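You operate a simulated robot arm through the tools that you are given. There is no shell and no other tool.

Carry out the task below with a simulated robot arm. There is one attempt and no reset: what you move stays moved.

## Task
Swap box Y-36 on the lettered strip for the two boxes waiting in the yellow tray.
Fine: box Y-36 goes to the tray; slide the wide box beside it into its gap, not lifted; the two go on any free places; the other boxes stay. Set down upright: what you pick out, narrow yellow-label box.

The check looks at the end state, three seconds after you hand in, the way a careful person would. Anything else that was tipped, shoved, dropped, spilled or broken makes it a failure.

## Robot
A 6-joint arm with a two-finger gripper, fixed in place. Base frame: the origin is at the foot of the arm, x ahead of it, y to its left, z up. Units: mm, rad, N and s.
Its first joint turns from -2.897 to 2.897 rad. Payload 2.45 kg.
The tool frame sits at the grasp point between the pads (the TCP): z along the fingers, y along the line on which they close. The tips reach 20 mm beyond it. Largest opening 140 mm; the body of the gripper starts 168 mm behind the TCP.
Orientation is told as [roll, pitch, yaw] about the base's x, y, z axes, in that order, counted from this pose: with the fingers straight down and closing along the base's y, the tool's x points along the base's -x, its y along +y and its z along -z.

## Interface
- The arm moves only by the tool apply_moves. Its argument "deltas" is a list of rows, each a list of 7 numbers: the finger opening in mm, from 0 to 140, then the shift along the tool's x, y, z in mm, then the turn, a rotation vector about the tool's x, y, z in rad. In form: [[hand, dx, dy, dz, rx, ry, rz], ...]. A call has 1 to 20 rows; each row shifts and turns the commanded pose from where the row before left it, along the tool's axes as they then stand. Each row takes 0.2 s and may step no farther than 50 mm and 0.15 rad from the row before; otherwise, or with a gripper value out of range, the whole call is refused. A pose out of reach is approached as far as the arm can. The call stops where the force on the tool passes 90 N (or 10 N more than at its start, if that is more) or the arm is blocked; 0.2 s more then pass. Each finger travels about 45 mm/s and halts on what it meets, pressing with about 33 N; the grip force reading is that of the motor and also rises with nothing between the fingers. The clock runs only during rows and for 0.2 s after the last one: add rows that do not move to give the fingers time. The reply holds the time, the measured pose of the TCP, the force on the tool along the base axes, the opening and the grip force, in the units named above and with some noise, with the torque about the TCP (base axes, N m) and any sound that the robot's microphone picked up.
- Cameras (640 x 400 px; columns grow to the right, rows downward): "scene" is fixed at [208.8, 487.8, 1357.5]; the picture's right is [0.14, -0.99, 0.00], its down [-0.51, -0.07, -0.86] and it looks along [0.85, 0.12, -0.52] (base axes); focal length 334 px, centre (320, 200). "wrist" rides on the gripper at [78, 11, -209] in the tool frame; the picture's right is [-0.14, 0.99, 0.00], its down [-0.92, -0.13, -0.37] and it looks along [-0.36, -0.05, 0.93] (tool axes); focal length 280 px, centre (320, 200). There is no depth. A picture from a camera that has moved, and an enlarged one, comes with that camera's place and axes in the base frame and with its lens. The place of the scene camera against the robot may be out by one fixed shift of up to 18 mm in any direction.
- snapshot(camera): a new picture of that camera. No time passes.
- close_up(camera, box): a new picture of the part [left, top, right, bottom] of that camera's present view, enlarged. No time passes.
- finish_job(): hands the job in; it is judged then, once.

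Nothing tells you positions but the pictures and the camera data. Unless the task says otherwise, let go and move clear before handing in.

The tools are called after "Call:" as a command line: name --pt "numbers of a row" for each row, then --argument value for the rest, lists and objects as JSON in quotes. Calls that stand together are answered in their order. apply_moves: Moves the arm, as the interface text tells. Its arguments: {"type":"object","properties":{"deltas":{"type":"array"}},"required":["deltas"]} The other tools are called the same way: snapshot (camera) takes a picture; close_up (camera, box) takes an enlarged picture of a part of a camera's view; finish_job () hands the job in.

At the start:

```text
time: 0.0
position: [577.6, 367.7, 1097.8]
tcp_rot: [0.0, -0.002, 0.0]
contact_force: [0.1, -0.2, -0.7]
ft_torque: [0.0, 0.03, 0.01]
grip_width: 140.1
gripper_force: 0.0
```

scene: 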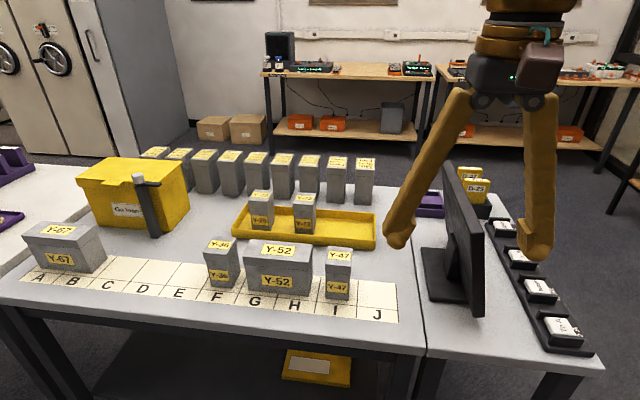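
wrist: 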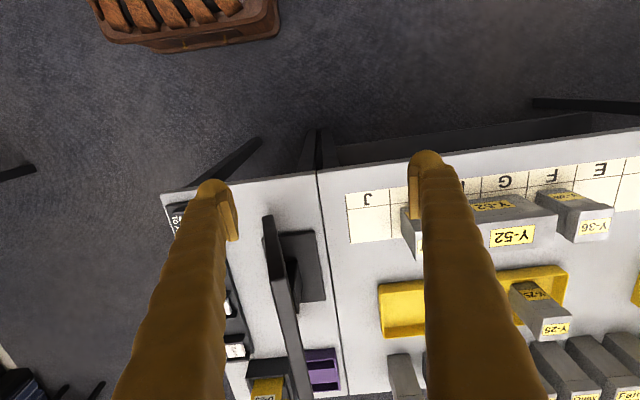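

I see a lettered strip A–J with Y-67 (A–B), Y-36 (F), Y-52 (G–H, wide) and Y-47 (I), plus a yellow tray holding two narrow boxes. I'll take close-ups first to locate things.

Call:
close_up --camera "scene" --box '[180, 180, 420, 330]'

Call:
close_up --camera "scene" --box '[0, 180, 240, 330]'

Call:
close_up --camera "wrist" --box '[320, 120, 640, 320]'

```text
2.67 times, centred on (300, 255) of scene
camera zoom: at [208.8, 487.8, 1357.5], right [0.14, -0.99, 0.0], down [-0.51, -0.07, -0.86], along [0.85, 0.12, -0.52], focal length 890 px, centre (373, 53)
```

zoom: 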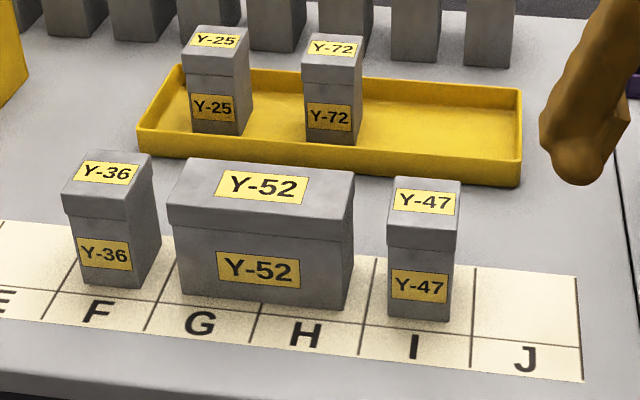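

```text
2.67 times, centred on (120, 255) of scene
camera zoom: at [208.8, 487.8, 1357.5], right [0.14, -0.99, 0.0], down [-0.51, -0.07, -0.86], along [0.85, 0.12, -0.52], focal length 890 px, centre (853, 53)
```

zoom: 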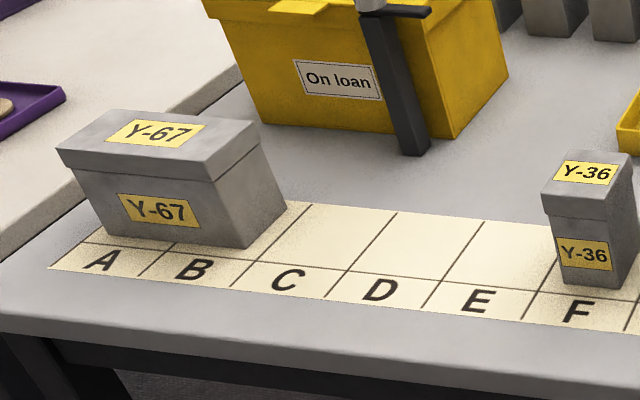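

```text
2.00 times, centred on (480, 220) of wrist
camera zoom: at [498.6, 378.2, 1306.5], right [0.14, 0.99, 0.0], down [0.92, -0.13, 0.37], along [0.36, -0.05, -0.93], focal length 561 px, centre (0, 160)
```

zoom: 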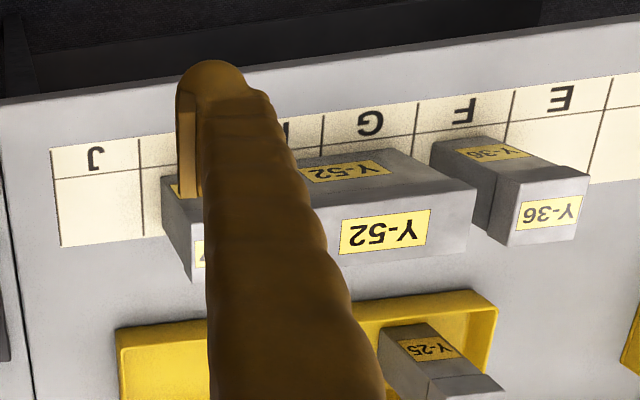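

The letters run from A at larger y to J at smaller y. I need better depth before touching anything, so I'll move the arm sideways at height and look again with the wrist camera.

Call:
apply_moves --pt "140 0 50 0 0 0 0" --pt "140 0 50 0 0 0 0" --pt "140 0 50 0 0 0 0" --pt "140 0 50 0 0 0 0" --pt "140 0 0 0 0 0 0" --pt "140 0 0 0 0 0 0"

Call:
snapshot --camera "wrist"

Call:
snapshot --camera "scene"

```text
time: 1.4
position: [576.7, 568.1, 1097.2]
tcp_rot: [0.0, 0.0, 0.0]
contact_force: [0.2, -0.1, 0.1]
ft_torque: [0.03, 0.01, 0.04]
grip_width: 140.2
gripper_force: 0.0
```

```text
taken
camera wrist: at [497.1, 578.7, 1307.5], right [0.14, 0.99, 0.0], down [0.92, -0.13, 0.37], along [0.36, -0.05, -0.93], focal length 280 px, centre (320, 200)
```

wrist: 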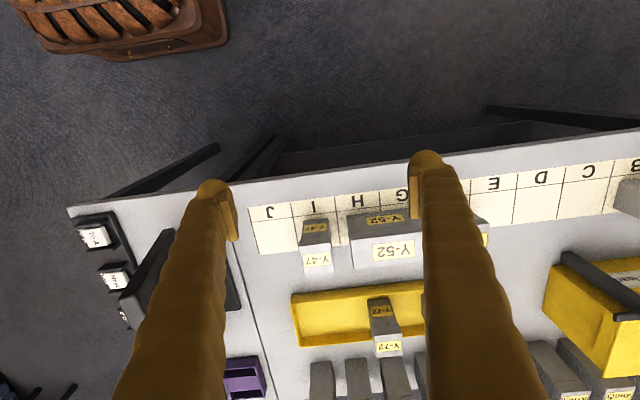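

```text
taken
```

scene: 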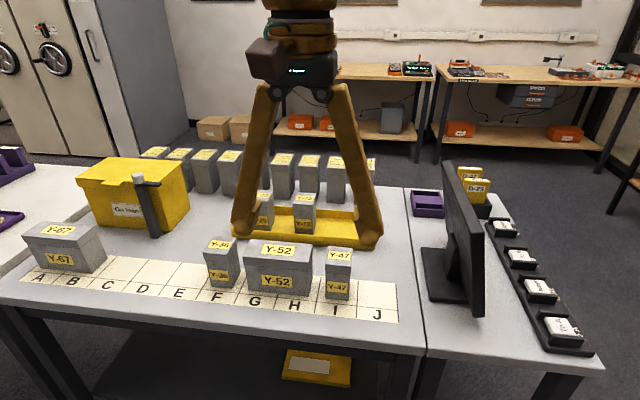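

The table top comes out at roughly z≈775, with cells about 90 mm apart and Y-36 near (750, 805). That is a long way out, so I'll test the reach at a safe height.

Call:
apply_moves --pt "140 -29 39 0 0 0 0" --pt "140 -29 39 0 0 0 0" --pt "140 -29 39 0 0 0 0" --pt "140 -29 39 0 0 0 0" --pt "140 0 0 0 0 0 0" --pt "140 0 0 0 0 0 0"

Call:
snapshot --camera "wrist"

Call:
snapshot --camera "scene"

```text
time: 2.8
position: [691.5, 721.8, 1100.4]
tcp_rot: [0.0, 0.0, 0.0]
contact_force: [0.1, -0.3, 0.7]
ft_torque: [0.01, 0.01, 0.01]
grip_width: 139.9
gripper_force: 0.0
```

```text
taken
camera wrist: at [613.1, 733.6, 1308.5], right [0.14, 0.99, 0.0], down [0.92, -0.13, 0.37], along [0.36, -0.05, -0.93], focal length 280 px, centre (320, 200)
```

wrist: 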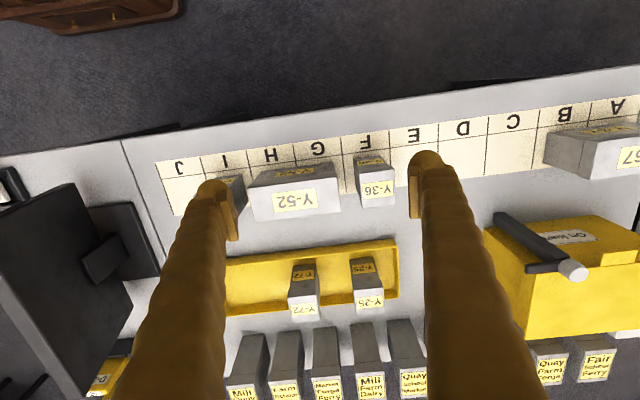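

```text
taken
```

scene: 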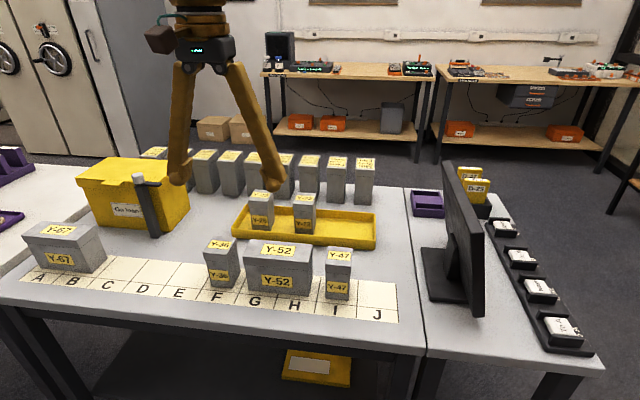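

Radius 1000 mm was still reachable at this height, and triangulation now puts the table at z≈783. I'll test farther out, over Y-36.

Call:
apply_moves --pt "140 -25 42 0 0 0 0" --pt "140 -25 42 0 0 0 0" --pt "140 0 0 0 0 0 0" --pt "140 0 0 0 0 0 0" --pt "140 0 0 0 0 0 0"

Call:
snapshot --camera "wrist"

```text
time: 4.0
position: [740.6, 807.4, 1100.5]
tcp_rot: [-0.001, 0.0, 0.001]
contact_force: [-0.1, 0.1, 0.4]
ft_torque: [-0.02, -0.03, -0.02]
grip_width: 139.8
gripper_force: 0.1
```

```text
taken
camera wrist: at [663.4, 817.7, 1309.2], right [0.14, 0.99, 0.0], down [0.92, -0.13, 0.37], along [0.36, -0.05, -0.93], focal length 280 px, centre (320, 200)
```

wrist: 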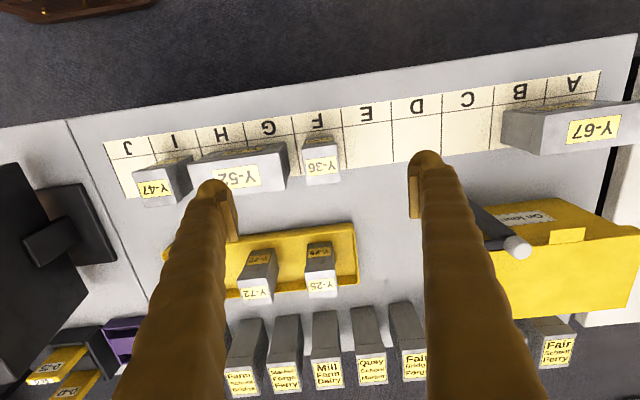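

Reach is fine at radius 1095. Next I'll take enlarged wrist views to measure the boxes.

Call:
close_up --camera "wrist" --box '[100, 80, 420, 280]'

Call:
close_up --camera "wrist" --box '[220, 100, 400, 212]'

Call:
close_up --camera "wrist" --box '[220, 210, 400, 322]'

Call:
close_up --camera "scene" --box '[190, 220, 320, 310]'

Call:
close_up --camera "scene" --box '[220, 170, 390, 260]'

```text
2.00 times, centred on (260, 180) of wrist
camera zoom: at [663.4, 817.7, 1309.2], right [0.14, 0.99, 0.0], down [0.92, -0.13, 0.37], along [0.36, -0.05, -0.93], focal length 561 px, centre (440, 240)
```

zoom: 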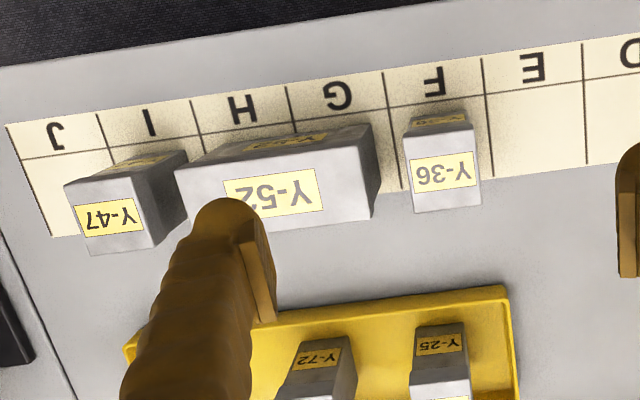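

```text
3.56 times, centred on (310, 156) of wrist
camera zoom: at [663.4, 817.7, 1309.2], right [0.14, 0.99, 0.0], down [0.92, -0.13, 0.37], along [0.36, -0.05, -0.93], focal length 997 px, centre (356, 356)
```

zoom: 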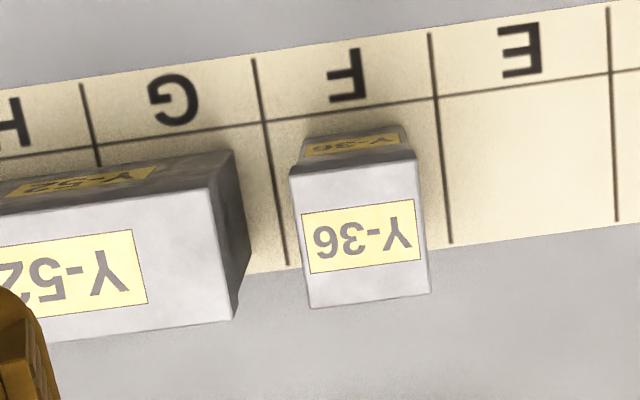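

```text
3.56 times, centred on (310, 266) of wrist
camera zoom: at [663.4, 817.7, 1309.2], right [0.14, 0.99, 0.0], down [0.92, -0.13, 0.37], along [0.36, -0.05, -0.93], focal length 997 px, centre (356, -35)
```

zoom: 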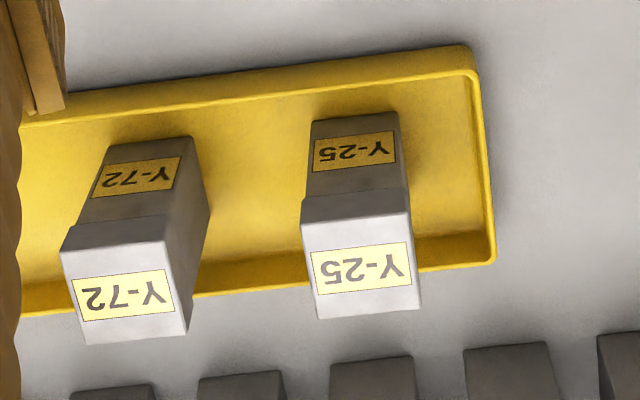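

```text
4.44 times, centred on (255, 265) of scene
camera zoom: at [208.8, 487.8, 1357.5], right [0.14, -0.99, 0.0], down [-0.51, -0.07, -0.86], along [0.85, 0.12, -0.52], focal length 1483 px, centre (609, -89)
```

zoom: 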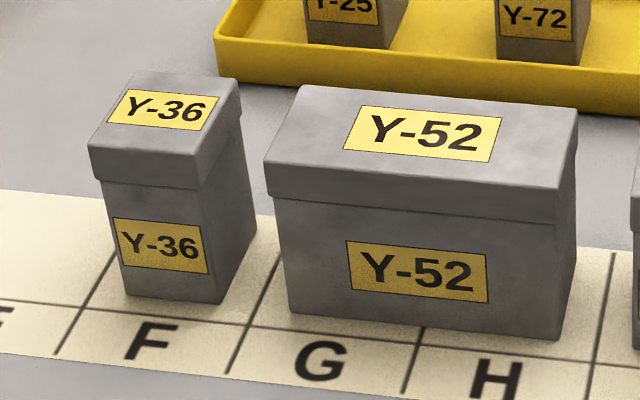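

```text
3.76 times, centred on (305, 215) of scene
camera zoom: at [208.8, 487.8, 1357.5], right [0.14, -0.99, 0.0], down [-0.51, -0.07, -0.86], along [0.85, 0.12, -0.52], focal length 1256 px, centre (376, 144)
```

zoom: 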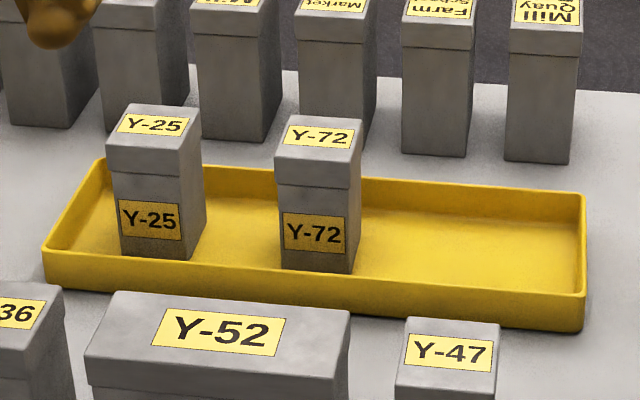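

Measured so far: table z≈783.5, cell width ≈89.4, and Y-36's body is about 50 (y) × 58 (x), centred at (773, 804.5), with its lid from z≈864 to 884. Y-52 spans y 598–743. The tray boxes are near (993, 650) and (993, 774), so before touching anything I'll check that the arm can reach that far at height.

Call:
apply_moves --pt "140 -42 -5 0 0 0 0" --pt "140 -42 -5 0 0 0 0" --pt "140 -42 -5 0 0 0 0" --pt "140 -42 -6 0 0 0 0" --pt "140 -42 -6 0 0 0 0" --pt "140 -42 -6 0 0 0 0" --pt "140 0 0 0 0 0 0" --pt "140 0 0 0 0 0 0" --pt "140 0 0 0 0 0 0"

Call:
snapshot --camera "wrist"

Call:
snapshot --camera "scene"

```text
time: 6.0
position: [919.4, 741.8, 1075.4]
tcp_rot: [-0.001, 0.001, 0.0]
contact_force: [0.0, 0.4, 0.7]
ft_torque: [0.04, 0.01, -0.02]
grip_width: 140.2
gripper_force: 0.1
out of reach, approached as far as the arm can: row 3, 4, 5, 6
```

```text
taken
camera wrist: at [841.2, 752.7, 1285.1], right [0.14, 0.99, 0.0], down [0.92, -0.13, 0.37], along [0.36, -0.05, -0.93], focal length 280 px, centre (320, 200)
```

wrist: 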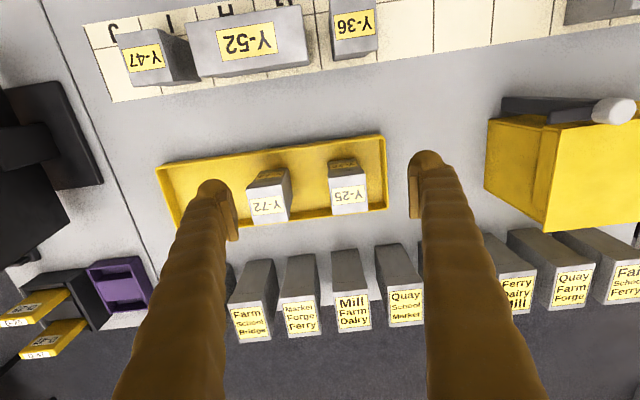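

```text
taken
```

scene: 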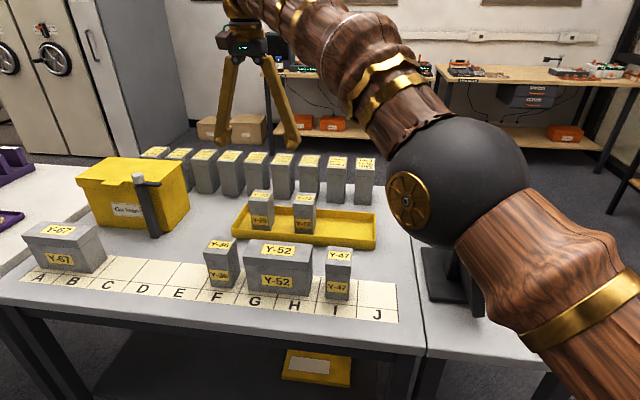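

At z=1100 the arm maxes out around radius 1180. Reach should grow lower down, so I'll descend 100 mm, which is still above every box, and see how far it follows.

Call:
apply_moves --pt "140 0 0 25 0 0 0" --pt "140 0 0 25 0 0 0" --pt "140 0 0 25 0 0 0" --pt "140 0 0 25 0 0 0" --pt "140 0 0 0 0 0 0" --pt "140 0 0 0 0 0 0"

Call:
snapshot --camera "scene"

```text
time: 7.4
position: [919.6, 741.1, 976.2]
tcp_rot: [0.003, -0.002, 0.001]
contact_force: [0.7, 0.1, 0.7]
ft_torque: [0.0, -0.01, 0.01]
grip_width: 139.9
gripper_force: 0.1
```

```text
taken
```

scene: 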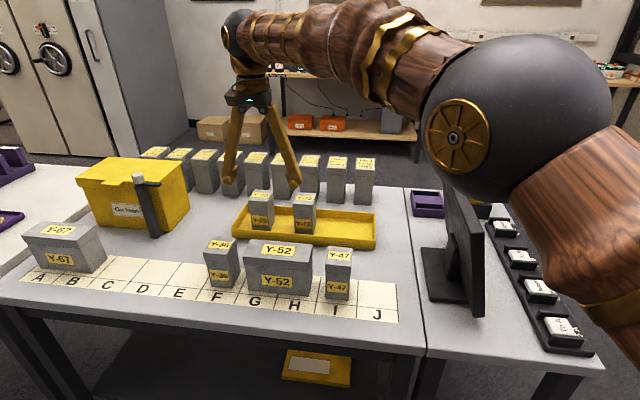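

The commanded pose clamps to what the arm reached, and the arm bends more as it goes lower, so reach is growing. I'll try extending to above Y-25 at this height.

Call:
apply_moves --pt "140 -25 11 0 0 0 0" --pt "140 -25 11 0 0 0 0" --pt "140 -24 11 0 0 0 0" --pt "140 0 0 0 0 0 0" --pt "140 0 0 0 0 0 0"

Call:
snapshot --camera "wrist"

Call:
snapshot --camera "scene"

```text
time: 8.6
position: [961.2, 749.1, 967.6]
tcp_rot: [0.001, 0.001, 0.0]
contact_force: [0.1, -0.2, 0.0]
ft_torque: [0.0, 0.02, 0.02]
grip_width: 139.8
gripper_force: 0.0
out of reach, approached as far as the arm can: row 2, 3
```

```text
taken
camera wrist: at [882.8, 760.8, 1176.6], right [0.14, 0.99, 0.0], down [0.92, -0.13, 0.37], along [0.37, -0.05, -0.93], focal length 280 px, centre (320, 200)
```

wrist: 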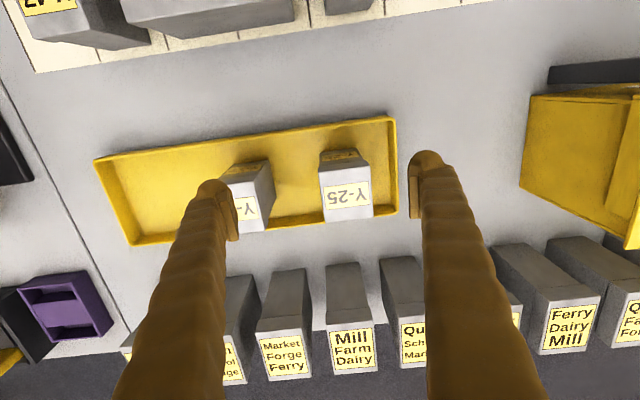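

```text
taken
```

scene: 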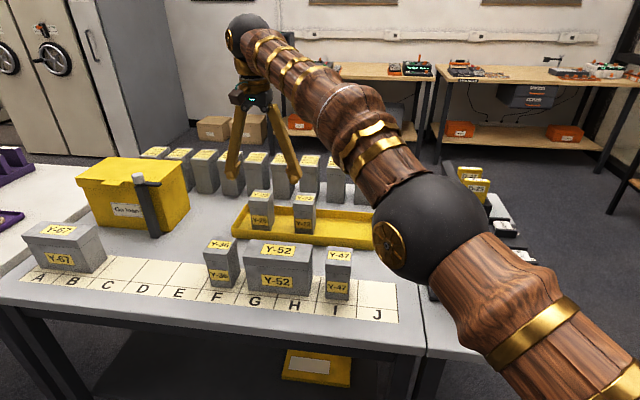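

The straight-down limit works out to about radius 1250 near tray height, so Y-72 and the free tray slot at about (993, 526) are fine. Y-25, at radius 1259, will need a slight tilt. I'm going back above Y-36 now with the fingers narrowed.

Call:
apply_moves --pt "100 47 14 0 0 0 0" --pt "80 47 14 0 0 0 0" --pt "74 47 14 0 0 0 0" --pt "74 47 13.4 0 0 0 0" --pt "74 0 0 0 0 0 0" --pt "74 0 0 0 0 0 0" --pt "74 0 0 0 0 0 0"

Call:
snapshot --camera "wrist"

Call:
snapshot --camera "scene"

```text
time: 10.2
position: [772.7, 806.9, 968.1]
tcp_rot: [0.0, 0.0, 0.0]
contact_force: [-0.3, 0.4, -0.9]
ft_torque: [0.0, -0.05, 0.01]
grip_width: 74.1
gripper_force: 0.1
```

```text
taken
camera wrist: at [693.6, 817.8, 1176.9], right [0.14, 0.99, 0.0], down [0.92, -0.13, 0.37], along [0.37, -0.05, -0.93], focal length 280 px, centre (320, 200)
```

wrist: 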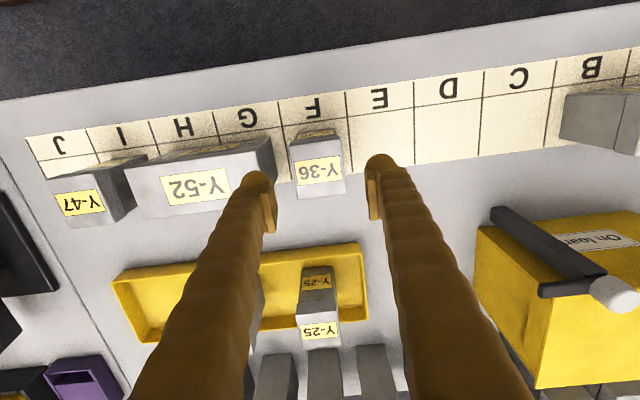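

```text
taken
```

scene: 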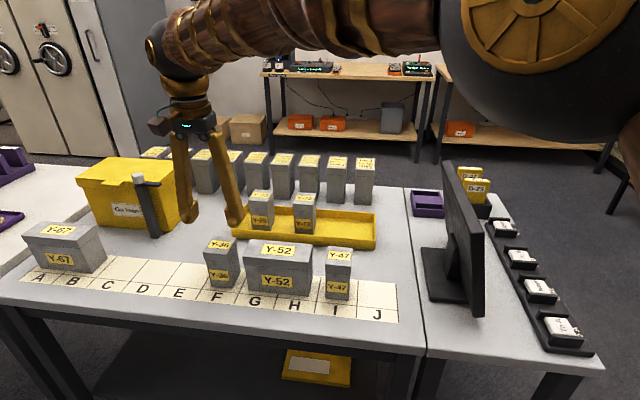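

The gripper is above Y-36 at (773, 807, 968). A close-up will refine the alignment before I go down.

Call:
close_up --camera "wrist" --box '[230, 110, 410, 222]'

```text
3.56 times, centred on (320, 166) of wrist
camera zoom: at [693.6, 817.8, 1176.9], right [0.14, 0.99, 0.0], down [0.92, -0.13, 0.37], along [0.37, -0.05, -0.93], focal length 997 px, centre (320, 321)
```

zoom: 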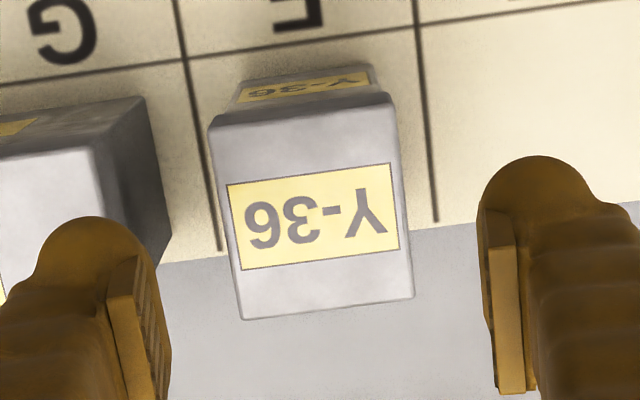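

Y-36's lid centre is at (773.4, 804.6), lid width 53.5. I'll nudge -2 mm in y, narrow to 70 and lower so the pads sit on the body below the lid.

Call:
apply_moves --pt "70 -0.7 -2.3 0 0 0 0" --pt "70 0 0 25 0 0 0" --pt "70 0 0 25 0 0 0" --pt "70 0 0 10 0 0 0" --pt "70 0 0 0 0 0 0" --pt "70 0 0 0 0 0 0"

Call:
snapshot --camera "wrist"

Call:
close_up --camera "scene" --box '[150, 180, 310, 300]'

```text
time: 11.6
position: [773.7, 804.9, 907.8]
tcp_rot: [0.001, 0.0, 0.001]
contact_force: [0.5, -0.3, -0.3]
ft_torque: [-0.03, 0.03, -0.02]
grip_width: 70.2
gripper_force: 0.1
```

```text
taken
camera wrist: at [695.2, 815.4, 1116.8], right [0.14, 0.99, 0.0], down [0.92, -0.13, 0.37], along [0.36, -0.05, -0.93], focal length 280 px, centre (320, 200)
```

wrist: 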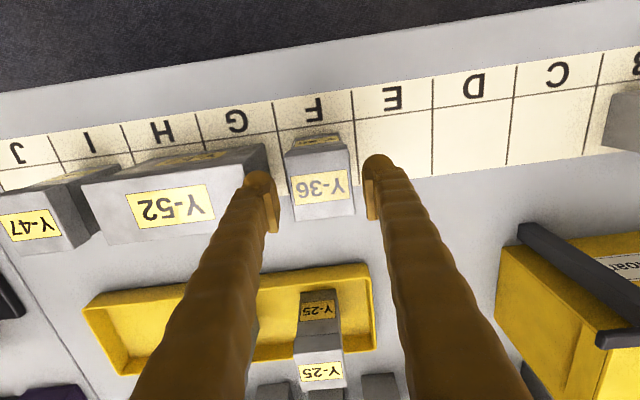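

```text
3.33 times, centred on (230, 240) of scene
camera zoom: at [208.8, 487.8, 1357.5], right [0.14, -0.99, 0.0], down [-0.51, -0.07, -0.86], along [0.85, 0.12, -0.52], focal length 1112 px, centre (620, 67)
```

zoom: 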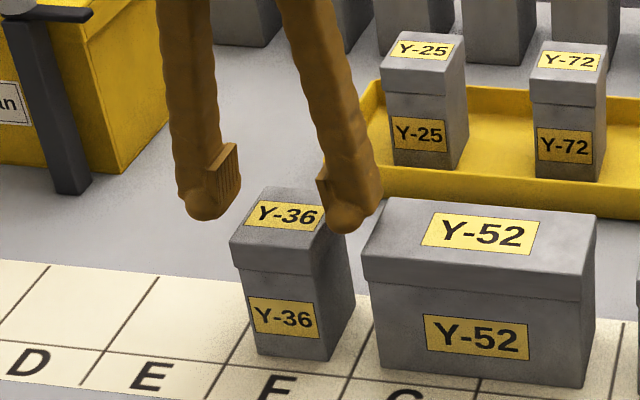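

The pads protrude from the fingers, so the lid will clear, and both fingers straddle the box cleanly. I'll continue down to z≈825.

Call:
apply_moves --pt "70 0 0 20 0 0 0" --pt "70 0 0 20 0 0 0" --pt "70 0 0 20 0 0 0" --pt "70 0 0 15 0 0 0" --pt "70 0 0 8 0 0 0" --pt "70 0 0 0 0 0 0" --pt "70 0 0 0 0 0 0"

Call:
close_up --camera "scene" --box '[150, 180, 310, 300]'

Call:
snapshot --camera "wrist"

```text
time: 13.2
position: [773.1, 804.4, 824.1]
tcp_rot: [0.0, -0.001, 0.0]
contact_force: [0.2, -0.1, -0.4]
ft_torque: [-0.01, 0.01, -0.04]
grip_width: 70.0
gripper_force: 0.0
```

```text
3.33 times, centred on (230, 240) of scene
camera zoom: at [208.8, 487.8, 1357.5], right [0.14, -0.99, 0.0], down [-0.51, -0.07, -0.86], along [0.85, 0.12, -0.52], focal length 1112 px, centre (620, 67)
```

zoom: 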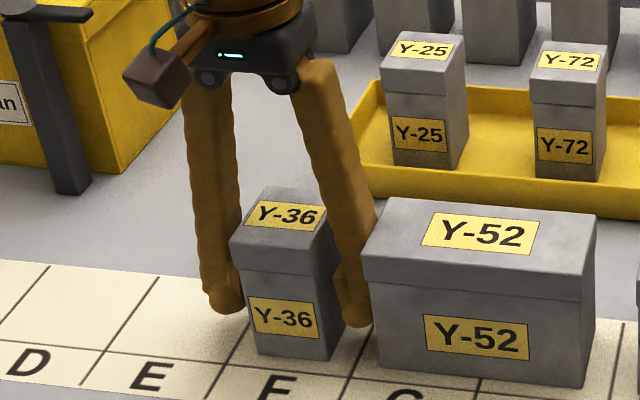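

```text
taken
camera wrist: at [695.3, 815.6, 1033.6], right [0.14, 0.99, 0.0], down [0.92, -0.13, 0.37], along [0.36, -0.05, -0.93], focal length 280 px, centre (320, 200)
```

wrist: 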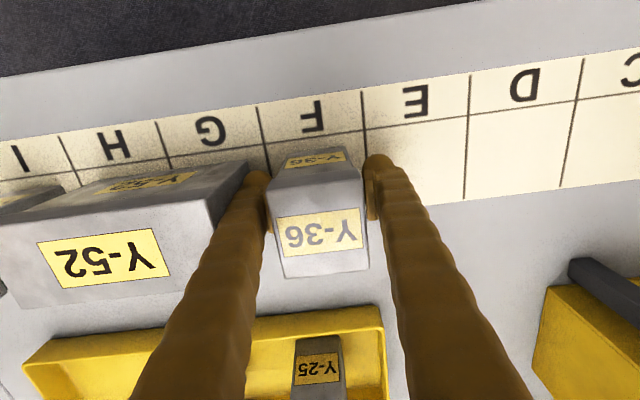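

The fingers are positioned with no contact, so I'm closing on the body of Y-36.

Call:
apply_moves --pt "35 0 0 0 0 0 0" --pt "35 0 0 0 0 0 0" --pt "35 0 0 0 0 0 0" --pt "35 0 0 0 0 0 0"

Call:
close_up --camera "scene" --box '[150, 180, 310, 300]'

```text
time: 14.2
position: [773.2, 804.5, 824.6]
tcp_rot: [-0.001, -0.001, 0.001]
contact_force: [-0.1, 1.3, 0.1]
ft_torque: [-0.03, 0.01, -0.02]
grip_width: 54.0
gripper_force: 33.3
```

```text
3.33 times, centred on (230, 240) of scene
camera zoom: at [208.8, 487.8, 1357.5], right [0.14, -0.99, 0.0], down [-0.51, -0.07, -0.86], along [0.85, 0.12, -0.52], focal length 1112 px, centre (620, 67)
```

zoom: 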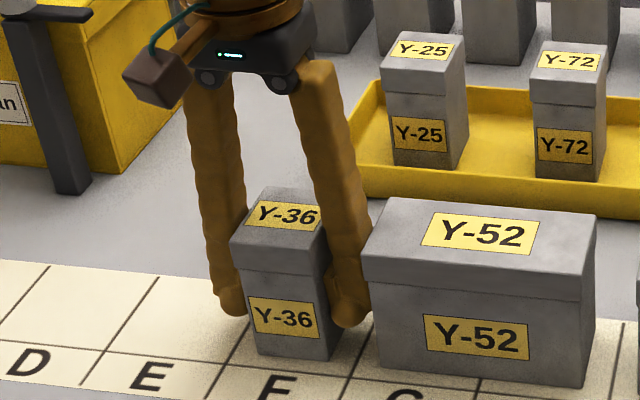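

Gripped at 54 mm with 33 N. I'll lift a little and check that body and lid come up together.

Call:
apply_moves --pt "35 0 0 -5 0 0 0" --pt "35 0 0 -10 0 0 0" --pt "35 0 0 -15 0 0 0" --pt "35 0 0 0 0 0 0"

Call:
close_up --camera "scene" --box '[150, 180, 310, 300]'

```text
time: 15.2
position: [774.7, 803.2, 854.6]
tcp_rot: [-0.001, 0.001, 0.0]
contact_force: [0.0, -0.9, -2.8]
ft_torque: [0.01, -0.02, 0.0]
grip_width: 54.1
gripper_force: 32.6
```

```text
3.33 times, centred on (230, 240) of scene
camera zoom: at [208.8, 487.8, 1357.5], right [0.14, -0.99, 0.0], down [-0.51, -0.07, -0.86], along [0.85, 0.12, -0.52], focal length 1112 px, centre (620, 67)
```

zoom: 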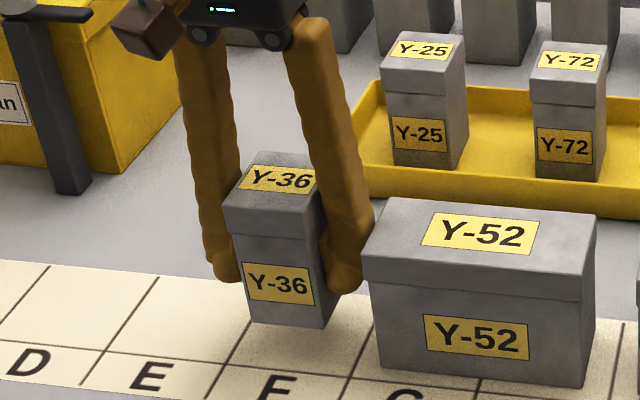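

Body and lid lifted together, weight about 3 N. Next I'll raise it well above all the box tops and carry it over the free right part of the tray.

Call:
apply_moves --pt "35 0 0 -30 0 0 0" --pt "35 0 0 -30 0 0 0" --pt "35 0 0 -30 0 0 0" --pt "35 0 0 -30 0 0 0" --pt "35 -22 -27.7 0 0 0 0" --pt "35 -22 -27.7 0 0 0 0" --pt "35 -22 -27.7 0 0 0 0" --pt "35 -22 -27.7 0 0 0 0" --pt "35 -22 -27.7 0 0 0 0" --pt "35 -22 -27.7 0 0 0 0" --pt "35 -22 -27.7 0 0 0 0" --pt "35 -22 -27.7 0 0 0 0" --pt "35 -22 -27.7 0 0 0 0" --pt "35 -22 -27.7 0 0 0 0" --pt "35 0 0 0 0 0 0" --pt "35 0 0 0 0 0 0"

Call:
snapshot --camera "wrist"

Call:
snapshot --camera "scene"

```text
time: 18.6
position: [995.1, 527.0, 977.6]
tcp_rot: [0.0, -0.001, 0.0]
contact_force: [-0.4, -0.4, -2.2]
ft_torque: [0.01, -0.03, -0.02]
grip_width: 53.9
gripper_force: 33.3
```

```text
taken
camera wrist: at [916.4, 538.3, 1186.6], right [0.14, 0.99, 0.0], down [0.92, -0.13, 0.37], along [0.36, -0.05, -0.93], focal length 280 px, centre (320, 200)
```

wrist: 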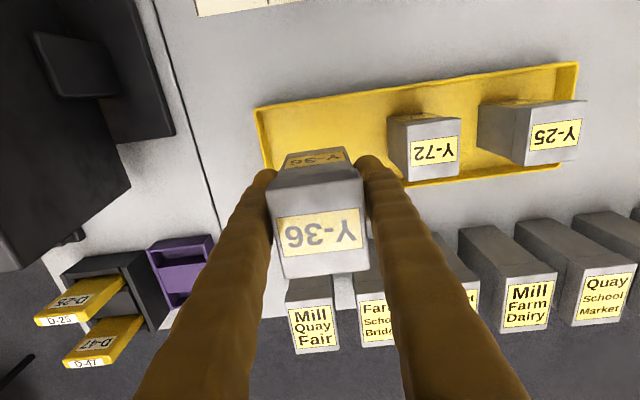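

```text
taken
```

scene: 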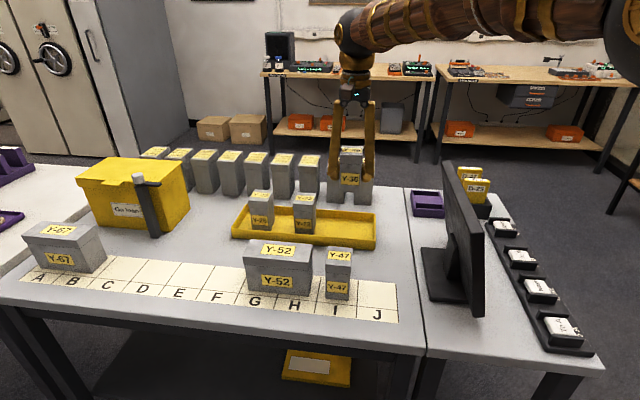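

Y-36 is over the free tray slot at (995, 527). I'll lower it to just above the floor, then feel for contact in small steps.

Call:
apply_moves --pt "35 2 -1 20 0 0 0" --pt "35 0 0 25 0 0 0" --pt "35 0 0 25 0 0 0" --pt "35 0 0 25 0 0 0" --pt "35 0 0 25 0 0 0" --pt "35 0 0 15 0 0 0" --pt "35 0 0 5 0 0 0" --pt "35 0 0 0 0 0 0" --pt "35 0 0 0 0 0 0"

Call:
close_up --camera "scene" --box '[220, 150, 400, 262]'

Call:
snapshot --camera "wrist"

```text
time: 20.6
position: [991.8, 526.4, 833.9]
tcp_rot: [0.0, -0.002, 0.0]
contact_force: [0.7, 0.3, -1.2]
ft_torque: [0.01, 0.0, 0.0]
grip_width: 53.8
gripper_force: 32.5
```

```text
3.56 times, centred on (310, 206) of scene
camera zoom: at [208.8, 487.8, 1357.5], right [0.14, -0.99, 0.0], down [-0.51, -0.07, -0.86], along [0.85, 0.12, -0.52], focal length 1186 px, centre (356, 179)
```

zoom: 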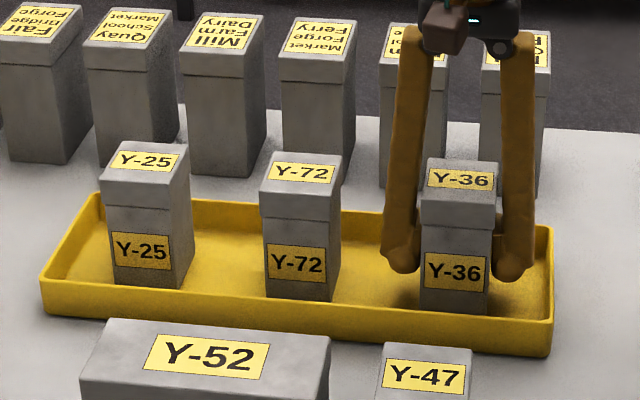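

```text
taken
camera wrist: at [912.8, 537.5, 1043.6], right [0.14, 0.99, 0.0], down [0.92, -0.13, 0.37], along [0.36, -0.05, -0.93], focal length 280 px, centre (320, 200)
```

wrist: 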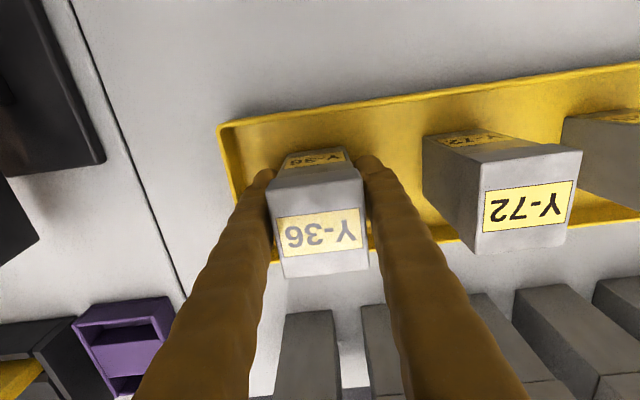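

Call:
apply_moves --pt "35 0 0 2 0 0 0" --pt "35 0 0 0 0 0 0"

```text
time: 21.2
position: [991.6, 526.4, 830.9]
tcp_rot: [0.001, 0.0, 0.0]
contact_force: [-0.7, 0.4, -1.9]
ft_torque: [-0.01, 0.0, -0.03]
grip_width: 54.0
gripper_force: 33.3
```

Still hanging free with no contact force, so I'll keep lowering in small steps.

Call:
apply_moves --pt "35 0 0 1.5 0 0 0" --pt "35 0 0 0 0 0 0"

```text
time: 21.8
position: [991.7, 526.0, 830.0]
tcp_rot: [0.001, 0.0, 0.001]
contact_force: [0.4, 0.2, -2.3]
ft_torque: [0.01, 0.0, 0.05]
grip_width: 54.1
gripper_force: 32.8
```

Not yet in contact; another small step.

Call:
apply_moves --pt "35 0 0 1.5 0 0 0" --pt "35 0 0 0 0 0 0"

```text
time: 22.4
position: [992.3, 526.5, 828.4]
tcp_rot: [-0.001, 0.0, 0.0]
contact_force: [-0.4, -0.2, -3.7]
ft_torque: [0.02, -0.03, -0.04]
grip_width: 54.0
gripper_force: 33.6
```

Call:
apply_moves --pt "35 0 0 1.5 0 0 0" --pt "35 0 0 0 0 0 0"

Call:
close_up --camera "scene" --box '[310, 180, 390, 250]'

```text
time: 23.0
position: [991.0, 526.6, 828.4]
tcp_rot: [0.001, -0.003, 0.0]
contact_force: [-3.4, 2.6, 14.2]
ft_torque: [-0.08, 0.22, -0.04]
grip_width: 53.9
gripper_force: 33.2
```

```text
5.71 times, centred on (350, 215) of scene
camera zoom: at [208.8, 487.8, 1357.5], right [0.14, -0.99, 0.0], down [-0.51, -0.07, -0.86], along [0.85, 0.12, -0.52], focal length 1907 px, centre (149, 114)
```

zoom: 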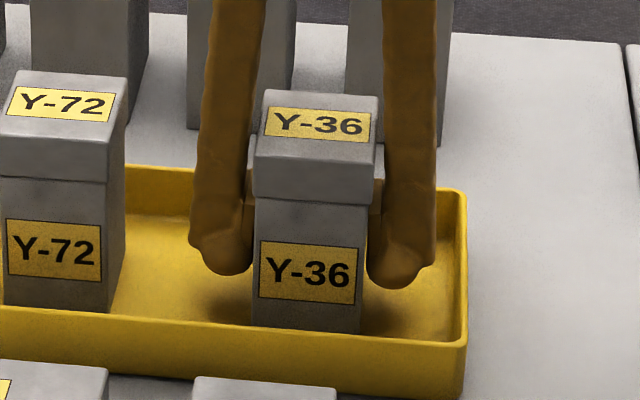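

Contact is felt at TCP z≈828, so the tray floor is at about 787. I'll relieve the load slightly, release gently and rise.

Call:
apply_moves --pt "35 0 0 -1 0 0 0" --pt "50 0 0 0 0 0 0" --pt "60 0 0 0 0 0 0" --pt "74 0 0 0 0 0 0" --pt "74 0 0 0 0 0 0" --pt "74 0 0 0 0 0 0"

Call:
close_up --camera "scene" --box '[310, 180, 390, 250]'

```text
time: 24.4
position: [991.3, 525.6, 828.0]
tcp_rot: [-0.001, 0.0, 0.0]
contact_force: [0.0, -0.4, -0.4]
ft_torque: [0.0, 0.01, -0.01]
grip_width: 74.2
gripper_force: 0.1
```

```text
5.71 times, centred on (350, 215) of scene
camera zoom: at [208.8, 487.8, 1357.5], right [0.14, -0.99, 0.0], down [-0.51, -0.07, -0.86], along [0.85, 0.12, -0.52], focal length 1907 px, centre (149, 114)
```

zoom: 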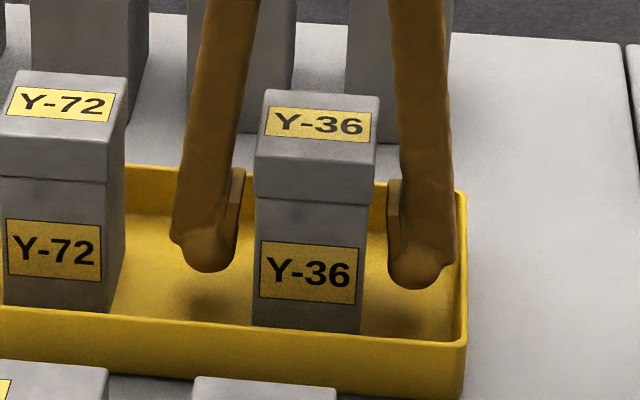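

Y-36 stands upright in the tray and the fingers are clear. I'll rise, move over Y-52's centre at about (773, 670), and yaw 90° so the fingers can hold its front and back for the slide.

Call:
apply_moves --pt "74 0 0 -20 0 0 0" --pt "74 0 0 -30 0 0 0" --pt "74 0 0 -30 0 0 0" --pt "74 0 0 -30 0 0 0" --pt "74 0 0 -32 0 0 0" --pt "80 36.4 24.1 0 0 0 0" --pt "90 36.4 24.1 0 0 0 0" --pt "100 36.4 24.1 0 0 0 0" --pt "110 36.4 24.1 0 0 0 0" --pt "110 36.4 24.1 0 0 0 0" --pt "110 36.4 24.1 0 0 0 0" --pt "110 0 0 0 0 0 0"

Call:
apply_moves --pt "110 0 0 0 0 0 0.1428" --pt "110 0 0 0 0 0 0.1428" --pt "110 0 0 0 0 0 0.1428" --pt "110 0 0 0 0 0 0.1428" --pt "110 0 0 0 0 0 0.1428" --pt "110 0 0 0 0 0 0.1428" --pt "110 0 0 0 0 0 0.1428" --pt "110 0 0 0 0 0 0.1428" --pt "110 0 0 0 0 0 0.1428" --pt "110 0 0 0 0 0 0.1428" --pt "110 0 0 0 0 0 0.1428" --pt "110 0 0 0 0 0 0" --pt "110 0 0 0 0 0 0"

Call:
snapshot --camera "wrist"

Call:
snapshot --camera "scene"

```text
time: 27.0
position: [773.0, 671.1, 972.4]
tcp_rot: [0.001, 0.001, 0.0]
contact_force: [-0.3, 0.3, 0.2]
ft_torque: [-0.02, 0.01, 0.0]
grip_width: 110.1
gripper_force: 0.0
```

```text
time: 29.8
position: [773.7, 672.2, 970.7]
tcp_rot: [0.0, -0.001, -1.57]
contact_force: [1.3, -0.1, 0.3]
ft_torque: [-0.01, -0.03, 0.0]
grip_width: 109.9
gripper_force: 0.0
```

```text
taken
camera wrist: at [784.5, 748.9, 1180.1], right [0.99, -0.14, 0.0], down [-0.13, -0.92, 0.37], along [-0.05, -0.37, -0.93], focal length 280 px, centre (320, 200)
```

wrist: 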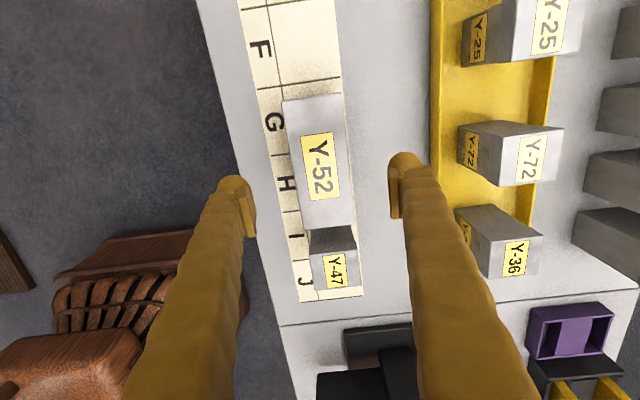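

```text
taken
```

scene: 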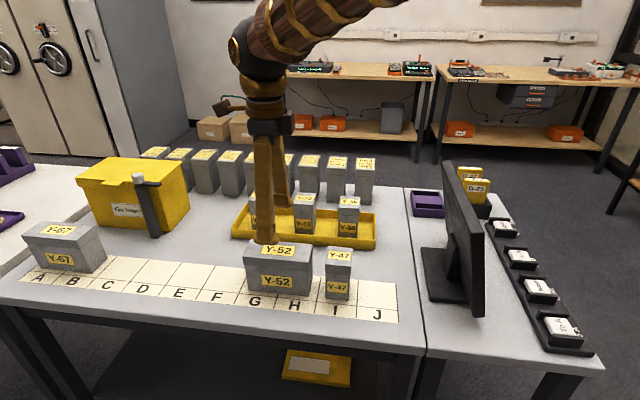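

Yaw is done and the fingers sit in front of and behind Y-52. I'll verify the centering from a close-up before lowering.

Call:
close_up --camera "wrist" --box '[230, 60, 410, 250]'

```text
2.11 times, centred on (320, 155) of wrist
camera zoom: at [784.5, 748.9, 1180.1], right [0.99, -0.14, 0.0], down [-0.13, -0.92, 0.37], along [-0.05, -0.37, -0.93], focal length 590 px, centre (320, 295)
```

zoom: 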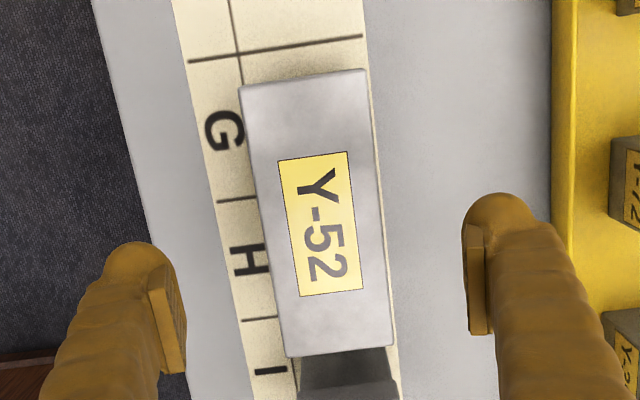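

Y-52 is centred at (774, 671), so the gripper is well aligned. I'm lowering with about 15 mm clearance on each side.

Call:
apply_moves --pt "92 0 0 25 0 0 0" --pt "92 0 0 25 0 0 0" --pt "92 0 0 25 0 0 0" --pt "92 0 0 25 0 0 0" --pt "92 0 0 25 0 0 0" --pt "92 0 0 15 0 0 0" --pt "92 0 0 5 0 0 0" --pt "92 0 0 0 0 0 0" --pt "92 0 0 0 0 0 0"

Call:
close_up --camera "scene" --box '[190, 200, 360, 310]'

Call:
snapshot --camera "wrist"

```text
time: 31.8
position: [773.5, 670.8, 825.9]
tcp_rot: [-0.001, 0.0, -1.571]
contact_force: [0.3, -0.2, -0.1]
ft_torque: [-0.03, 0.0, -0.01]
grip_width: 91.7
gripper_force: 0.1
```

```text
3.64 times, centred on (275, 255) of scene
camera zoom: at [208.8, 487.8, 1357.5], right [0.14, -0.99, 0.0], down [-0.51, -0.07, -0.86], along [0.85, 0.12, -0.52], focal length 1214 px, centre (484, 0)
```

zoom: 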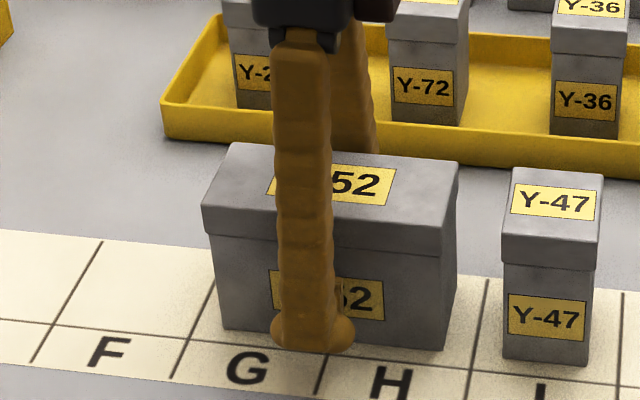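

```text
taken
camera wrist: at [783.6, 748.6, 1035.6], right [0.99, -0.14, 0.0], down [-0.13, -0.92, 0.37], along [-0.05, -0.37, -0.93], focal length 280 px, centre (320, 200)
```

wrist: 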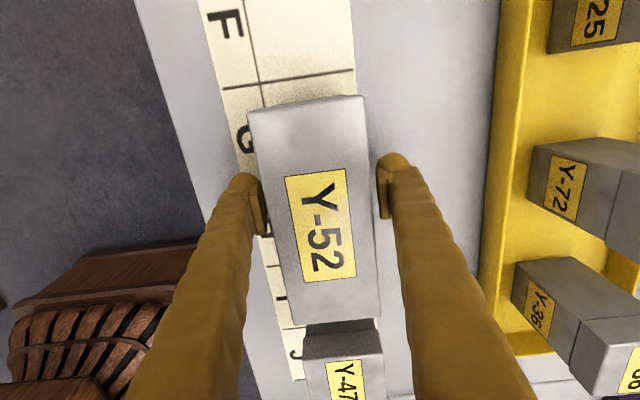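

Fingers are placed; I'm closing gently on Y-52's front and back.

Call:
apply_moves --pt "75 0 0 0 0 0 0" --pt "66 0 0 0 0 0 0" --pt "50 0 0 0 0 0 0" --pt "50 0 0 0 0 0 0" --pt "50 0 0 0 0 0 0"

Call:
snapshot --camera "wrist"

```text
time: 33.0
position: [772.7, 671.4, 825.1]
tcp_rot: [0.001, 0.001, -1.569]
contact_force: [2.3, -0.8, 2.5]
ft_torque: [0.01, 0.02, 0.07]
grip_width: 61.5
gripper_force: 33.3
```

```text
taken
camera wrist: at [783.7, 748.6, 1035.7], right [0.99, -0.14, 0.0], down [-0.13, -0.92, 0.37], along [-0.05, -0.37, -0.93], focal length 280 px, centre (320, 200)
```

wrist: 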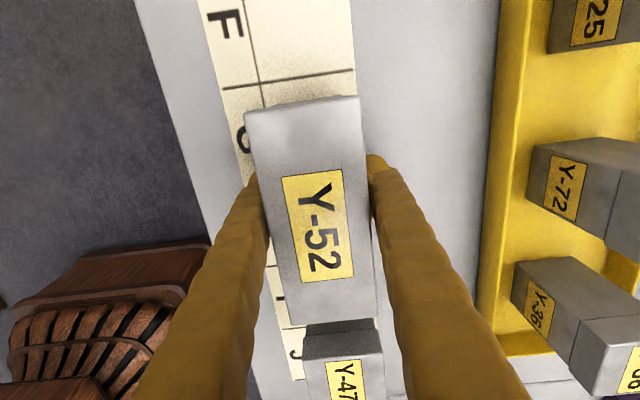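

Held at 61.5 mm with 33 N. Now I'll slide it +89 mm in y along the strip, height unchanged.

Call:
apply_moves --pt "50 4 0 0 0 0 0" --pt "50 8 0 0 0 0 0" --pt "50 10 0 0 0 0 0" --pt "50 10 0 0 0 0 0" --pt "50 10 0 0 0 0 0" --pt "50 0 0 0 0 0 0"

Call:
snapshot --camera "wrist"

Call:
close_up --camera "scene" --box '[190, 200, 360, 310]'

```text
time: 34.4
position: [772.7, 713.3, 826.3]
tcp_rot: [0.002, 0.001, -1.57]
contact_force: [0.2, -7.1, 22.5]
ft_torque: [0.07, 0.04, -0.02]
grip_width: 61.4
gripper_force: 32.9
```

```text
taken
camera wrist: at [783.0, 790.6, 1035.7], right [0.99, -0.14, 0.0], down [-0.13, -0.92, 0.37], along [-0.05, -0.36, -0.93], focal length 280 px, centre (320, 200)
```

wrist: 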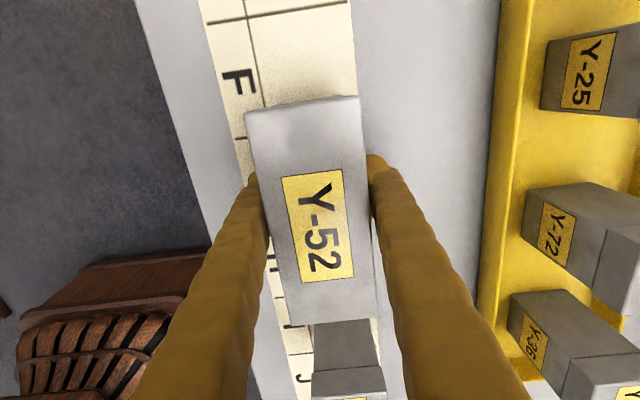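

```text
3.64 times, centred on (275, 255) of scene
camera zoom: at [208.8, 487.8, 1357.5], right [0.14, -0.99, 0.0], down [-0.51, -0.07, -0.86], along [0.85, 0.12, -0.52], focal length 1214 px, centre (484, 0)
```

zoom: 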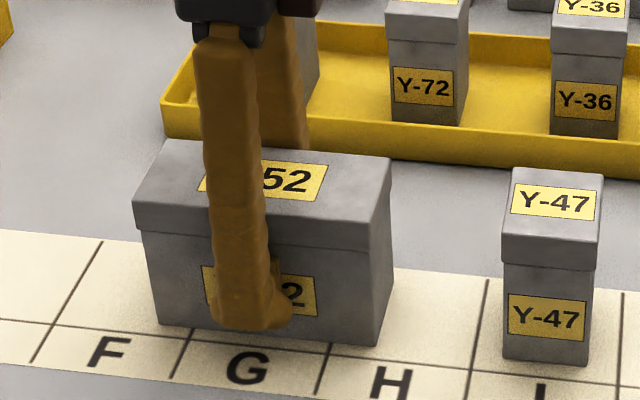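

It's sliding cleanly and staying flat on the table. About 46 mm remain to centre it on the F/G line at y≈759.

Call:
apply_moves --pt "50 8 0 0 0 0 0" --pt "50 10 0 0 0 0 0" --pt "50 10 0 0 0 0 0" --pt "50 10 0 0 0 0 0" --pt "50 8 0 0 0 0 0" --pt "50 0 0 0 0 0 0" --pt "50 0 0 0 0 0 0"

Call:
snapshot --camera "wrist"

Call:
close_up --camera "scene" --box '[150, 200, 320, 310]'

```text
time: 36.0
position: [772.9, 757.3, 826.2]
tcp_rot: [0.0, 0.001, -1.57]
contact_force: [0.8, -1.6, 12.7]
ft_torque: [0.01, 0.01, -0.02]
grip_width: 61.3
gripper_force: 32.9
```

```text
taken
camera wrist: at [783.5, 836.4, 1035.5], right [0.99, -0.14, 0.0], down [-0.13, -0.92, 0.37], along [-0.05, -0.37, -0.93], focal length 280 px, centre (320, 200)
```

wrist: 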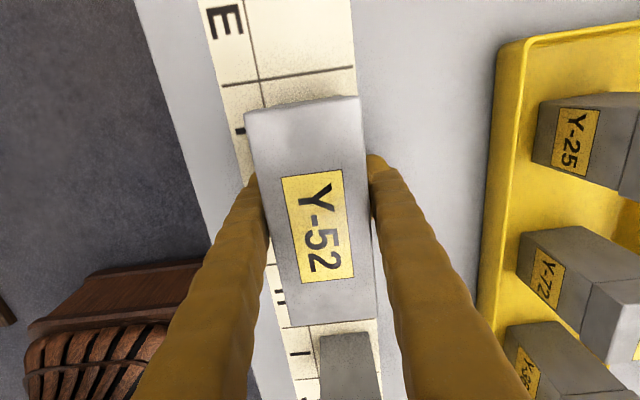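

```text
3.64 times, centred on (235, 255) of scene
camera zoom: at [208.8, 487.8, 1357.5], right [0.14, -0.99, 0.0], down [-0.51, -0.07, -0.86], along [0.85, 0.12, -0.52], focal length 1214 px, centre (629, 0)
```

zoom: 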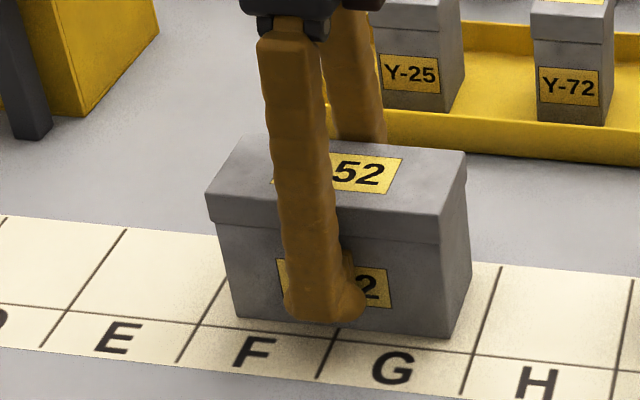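

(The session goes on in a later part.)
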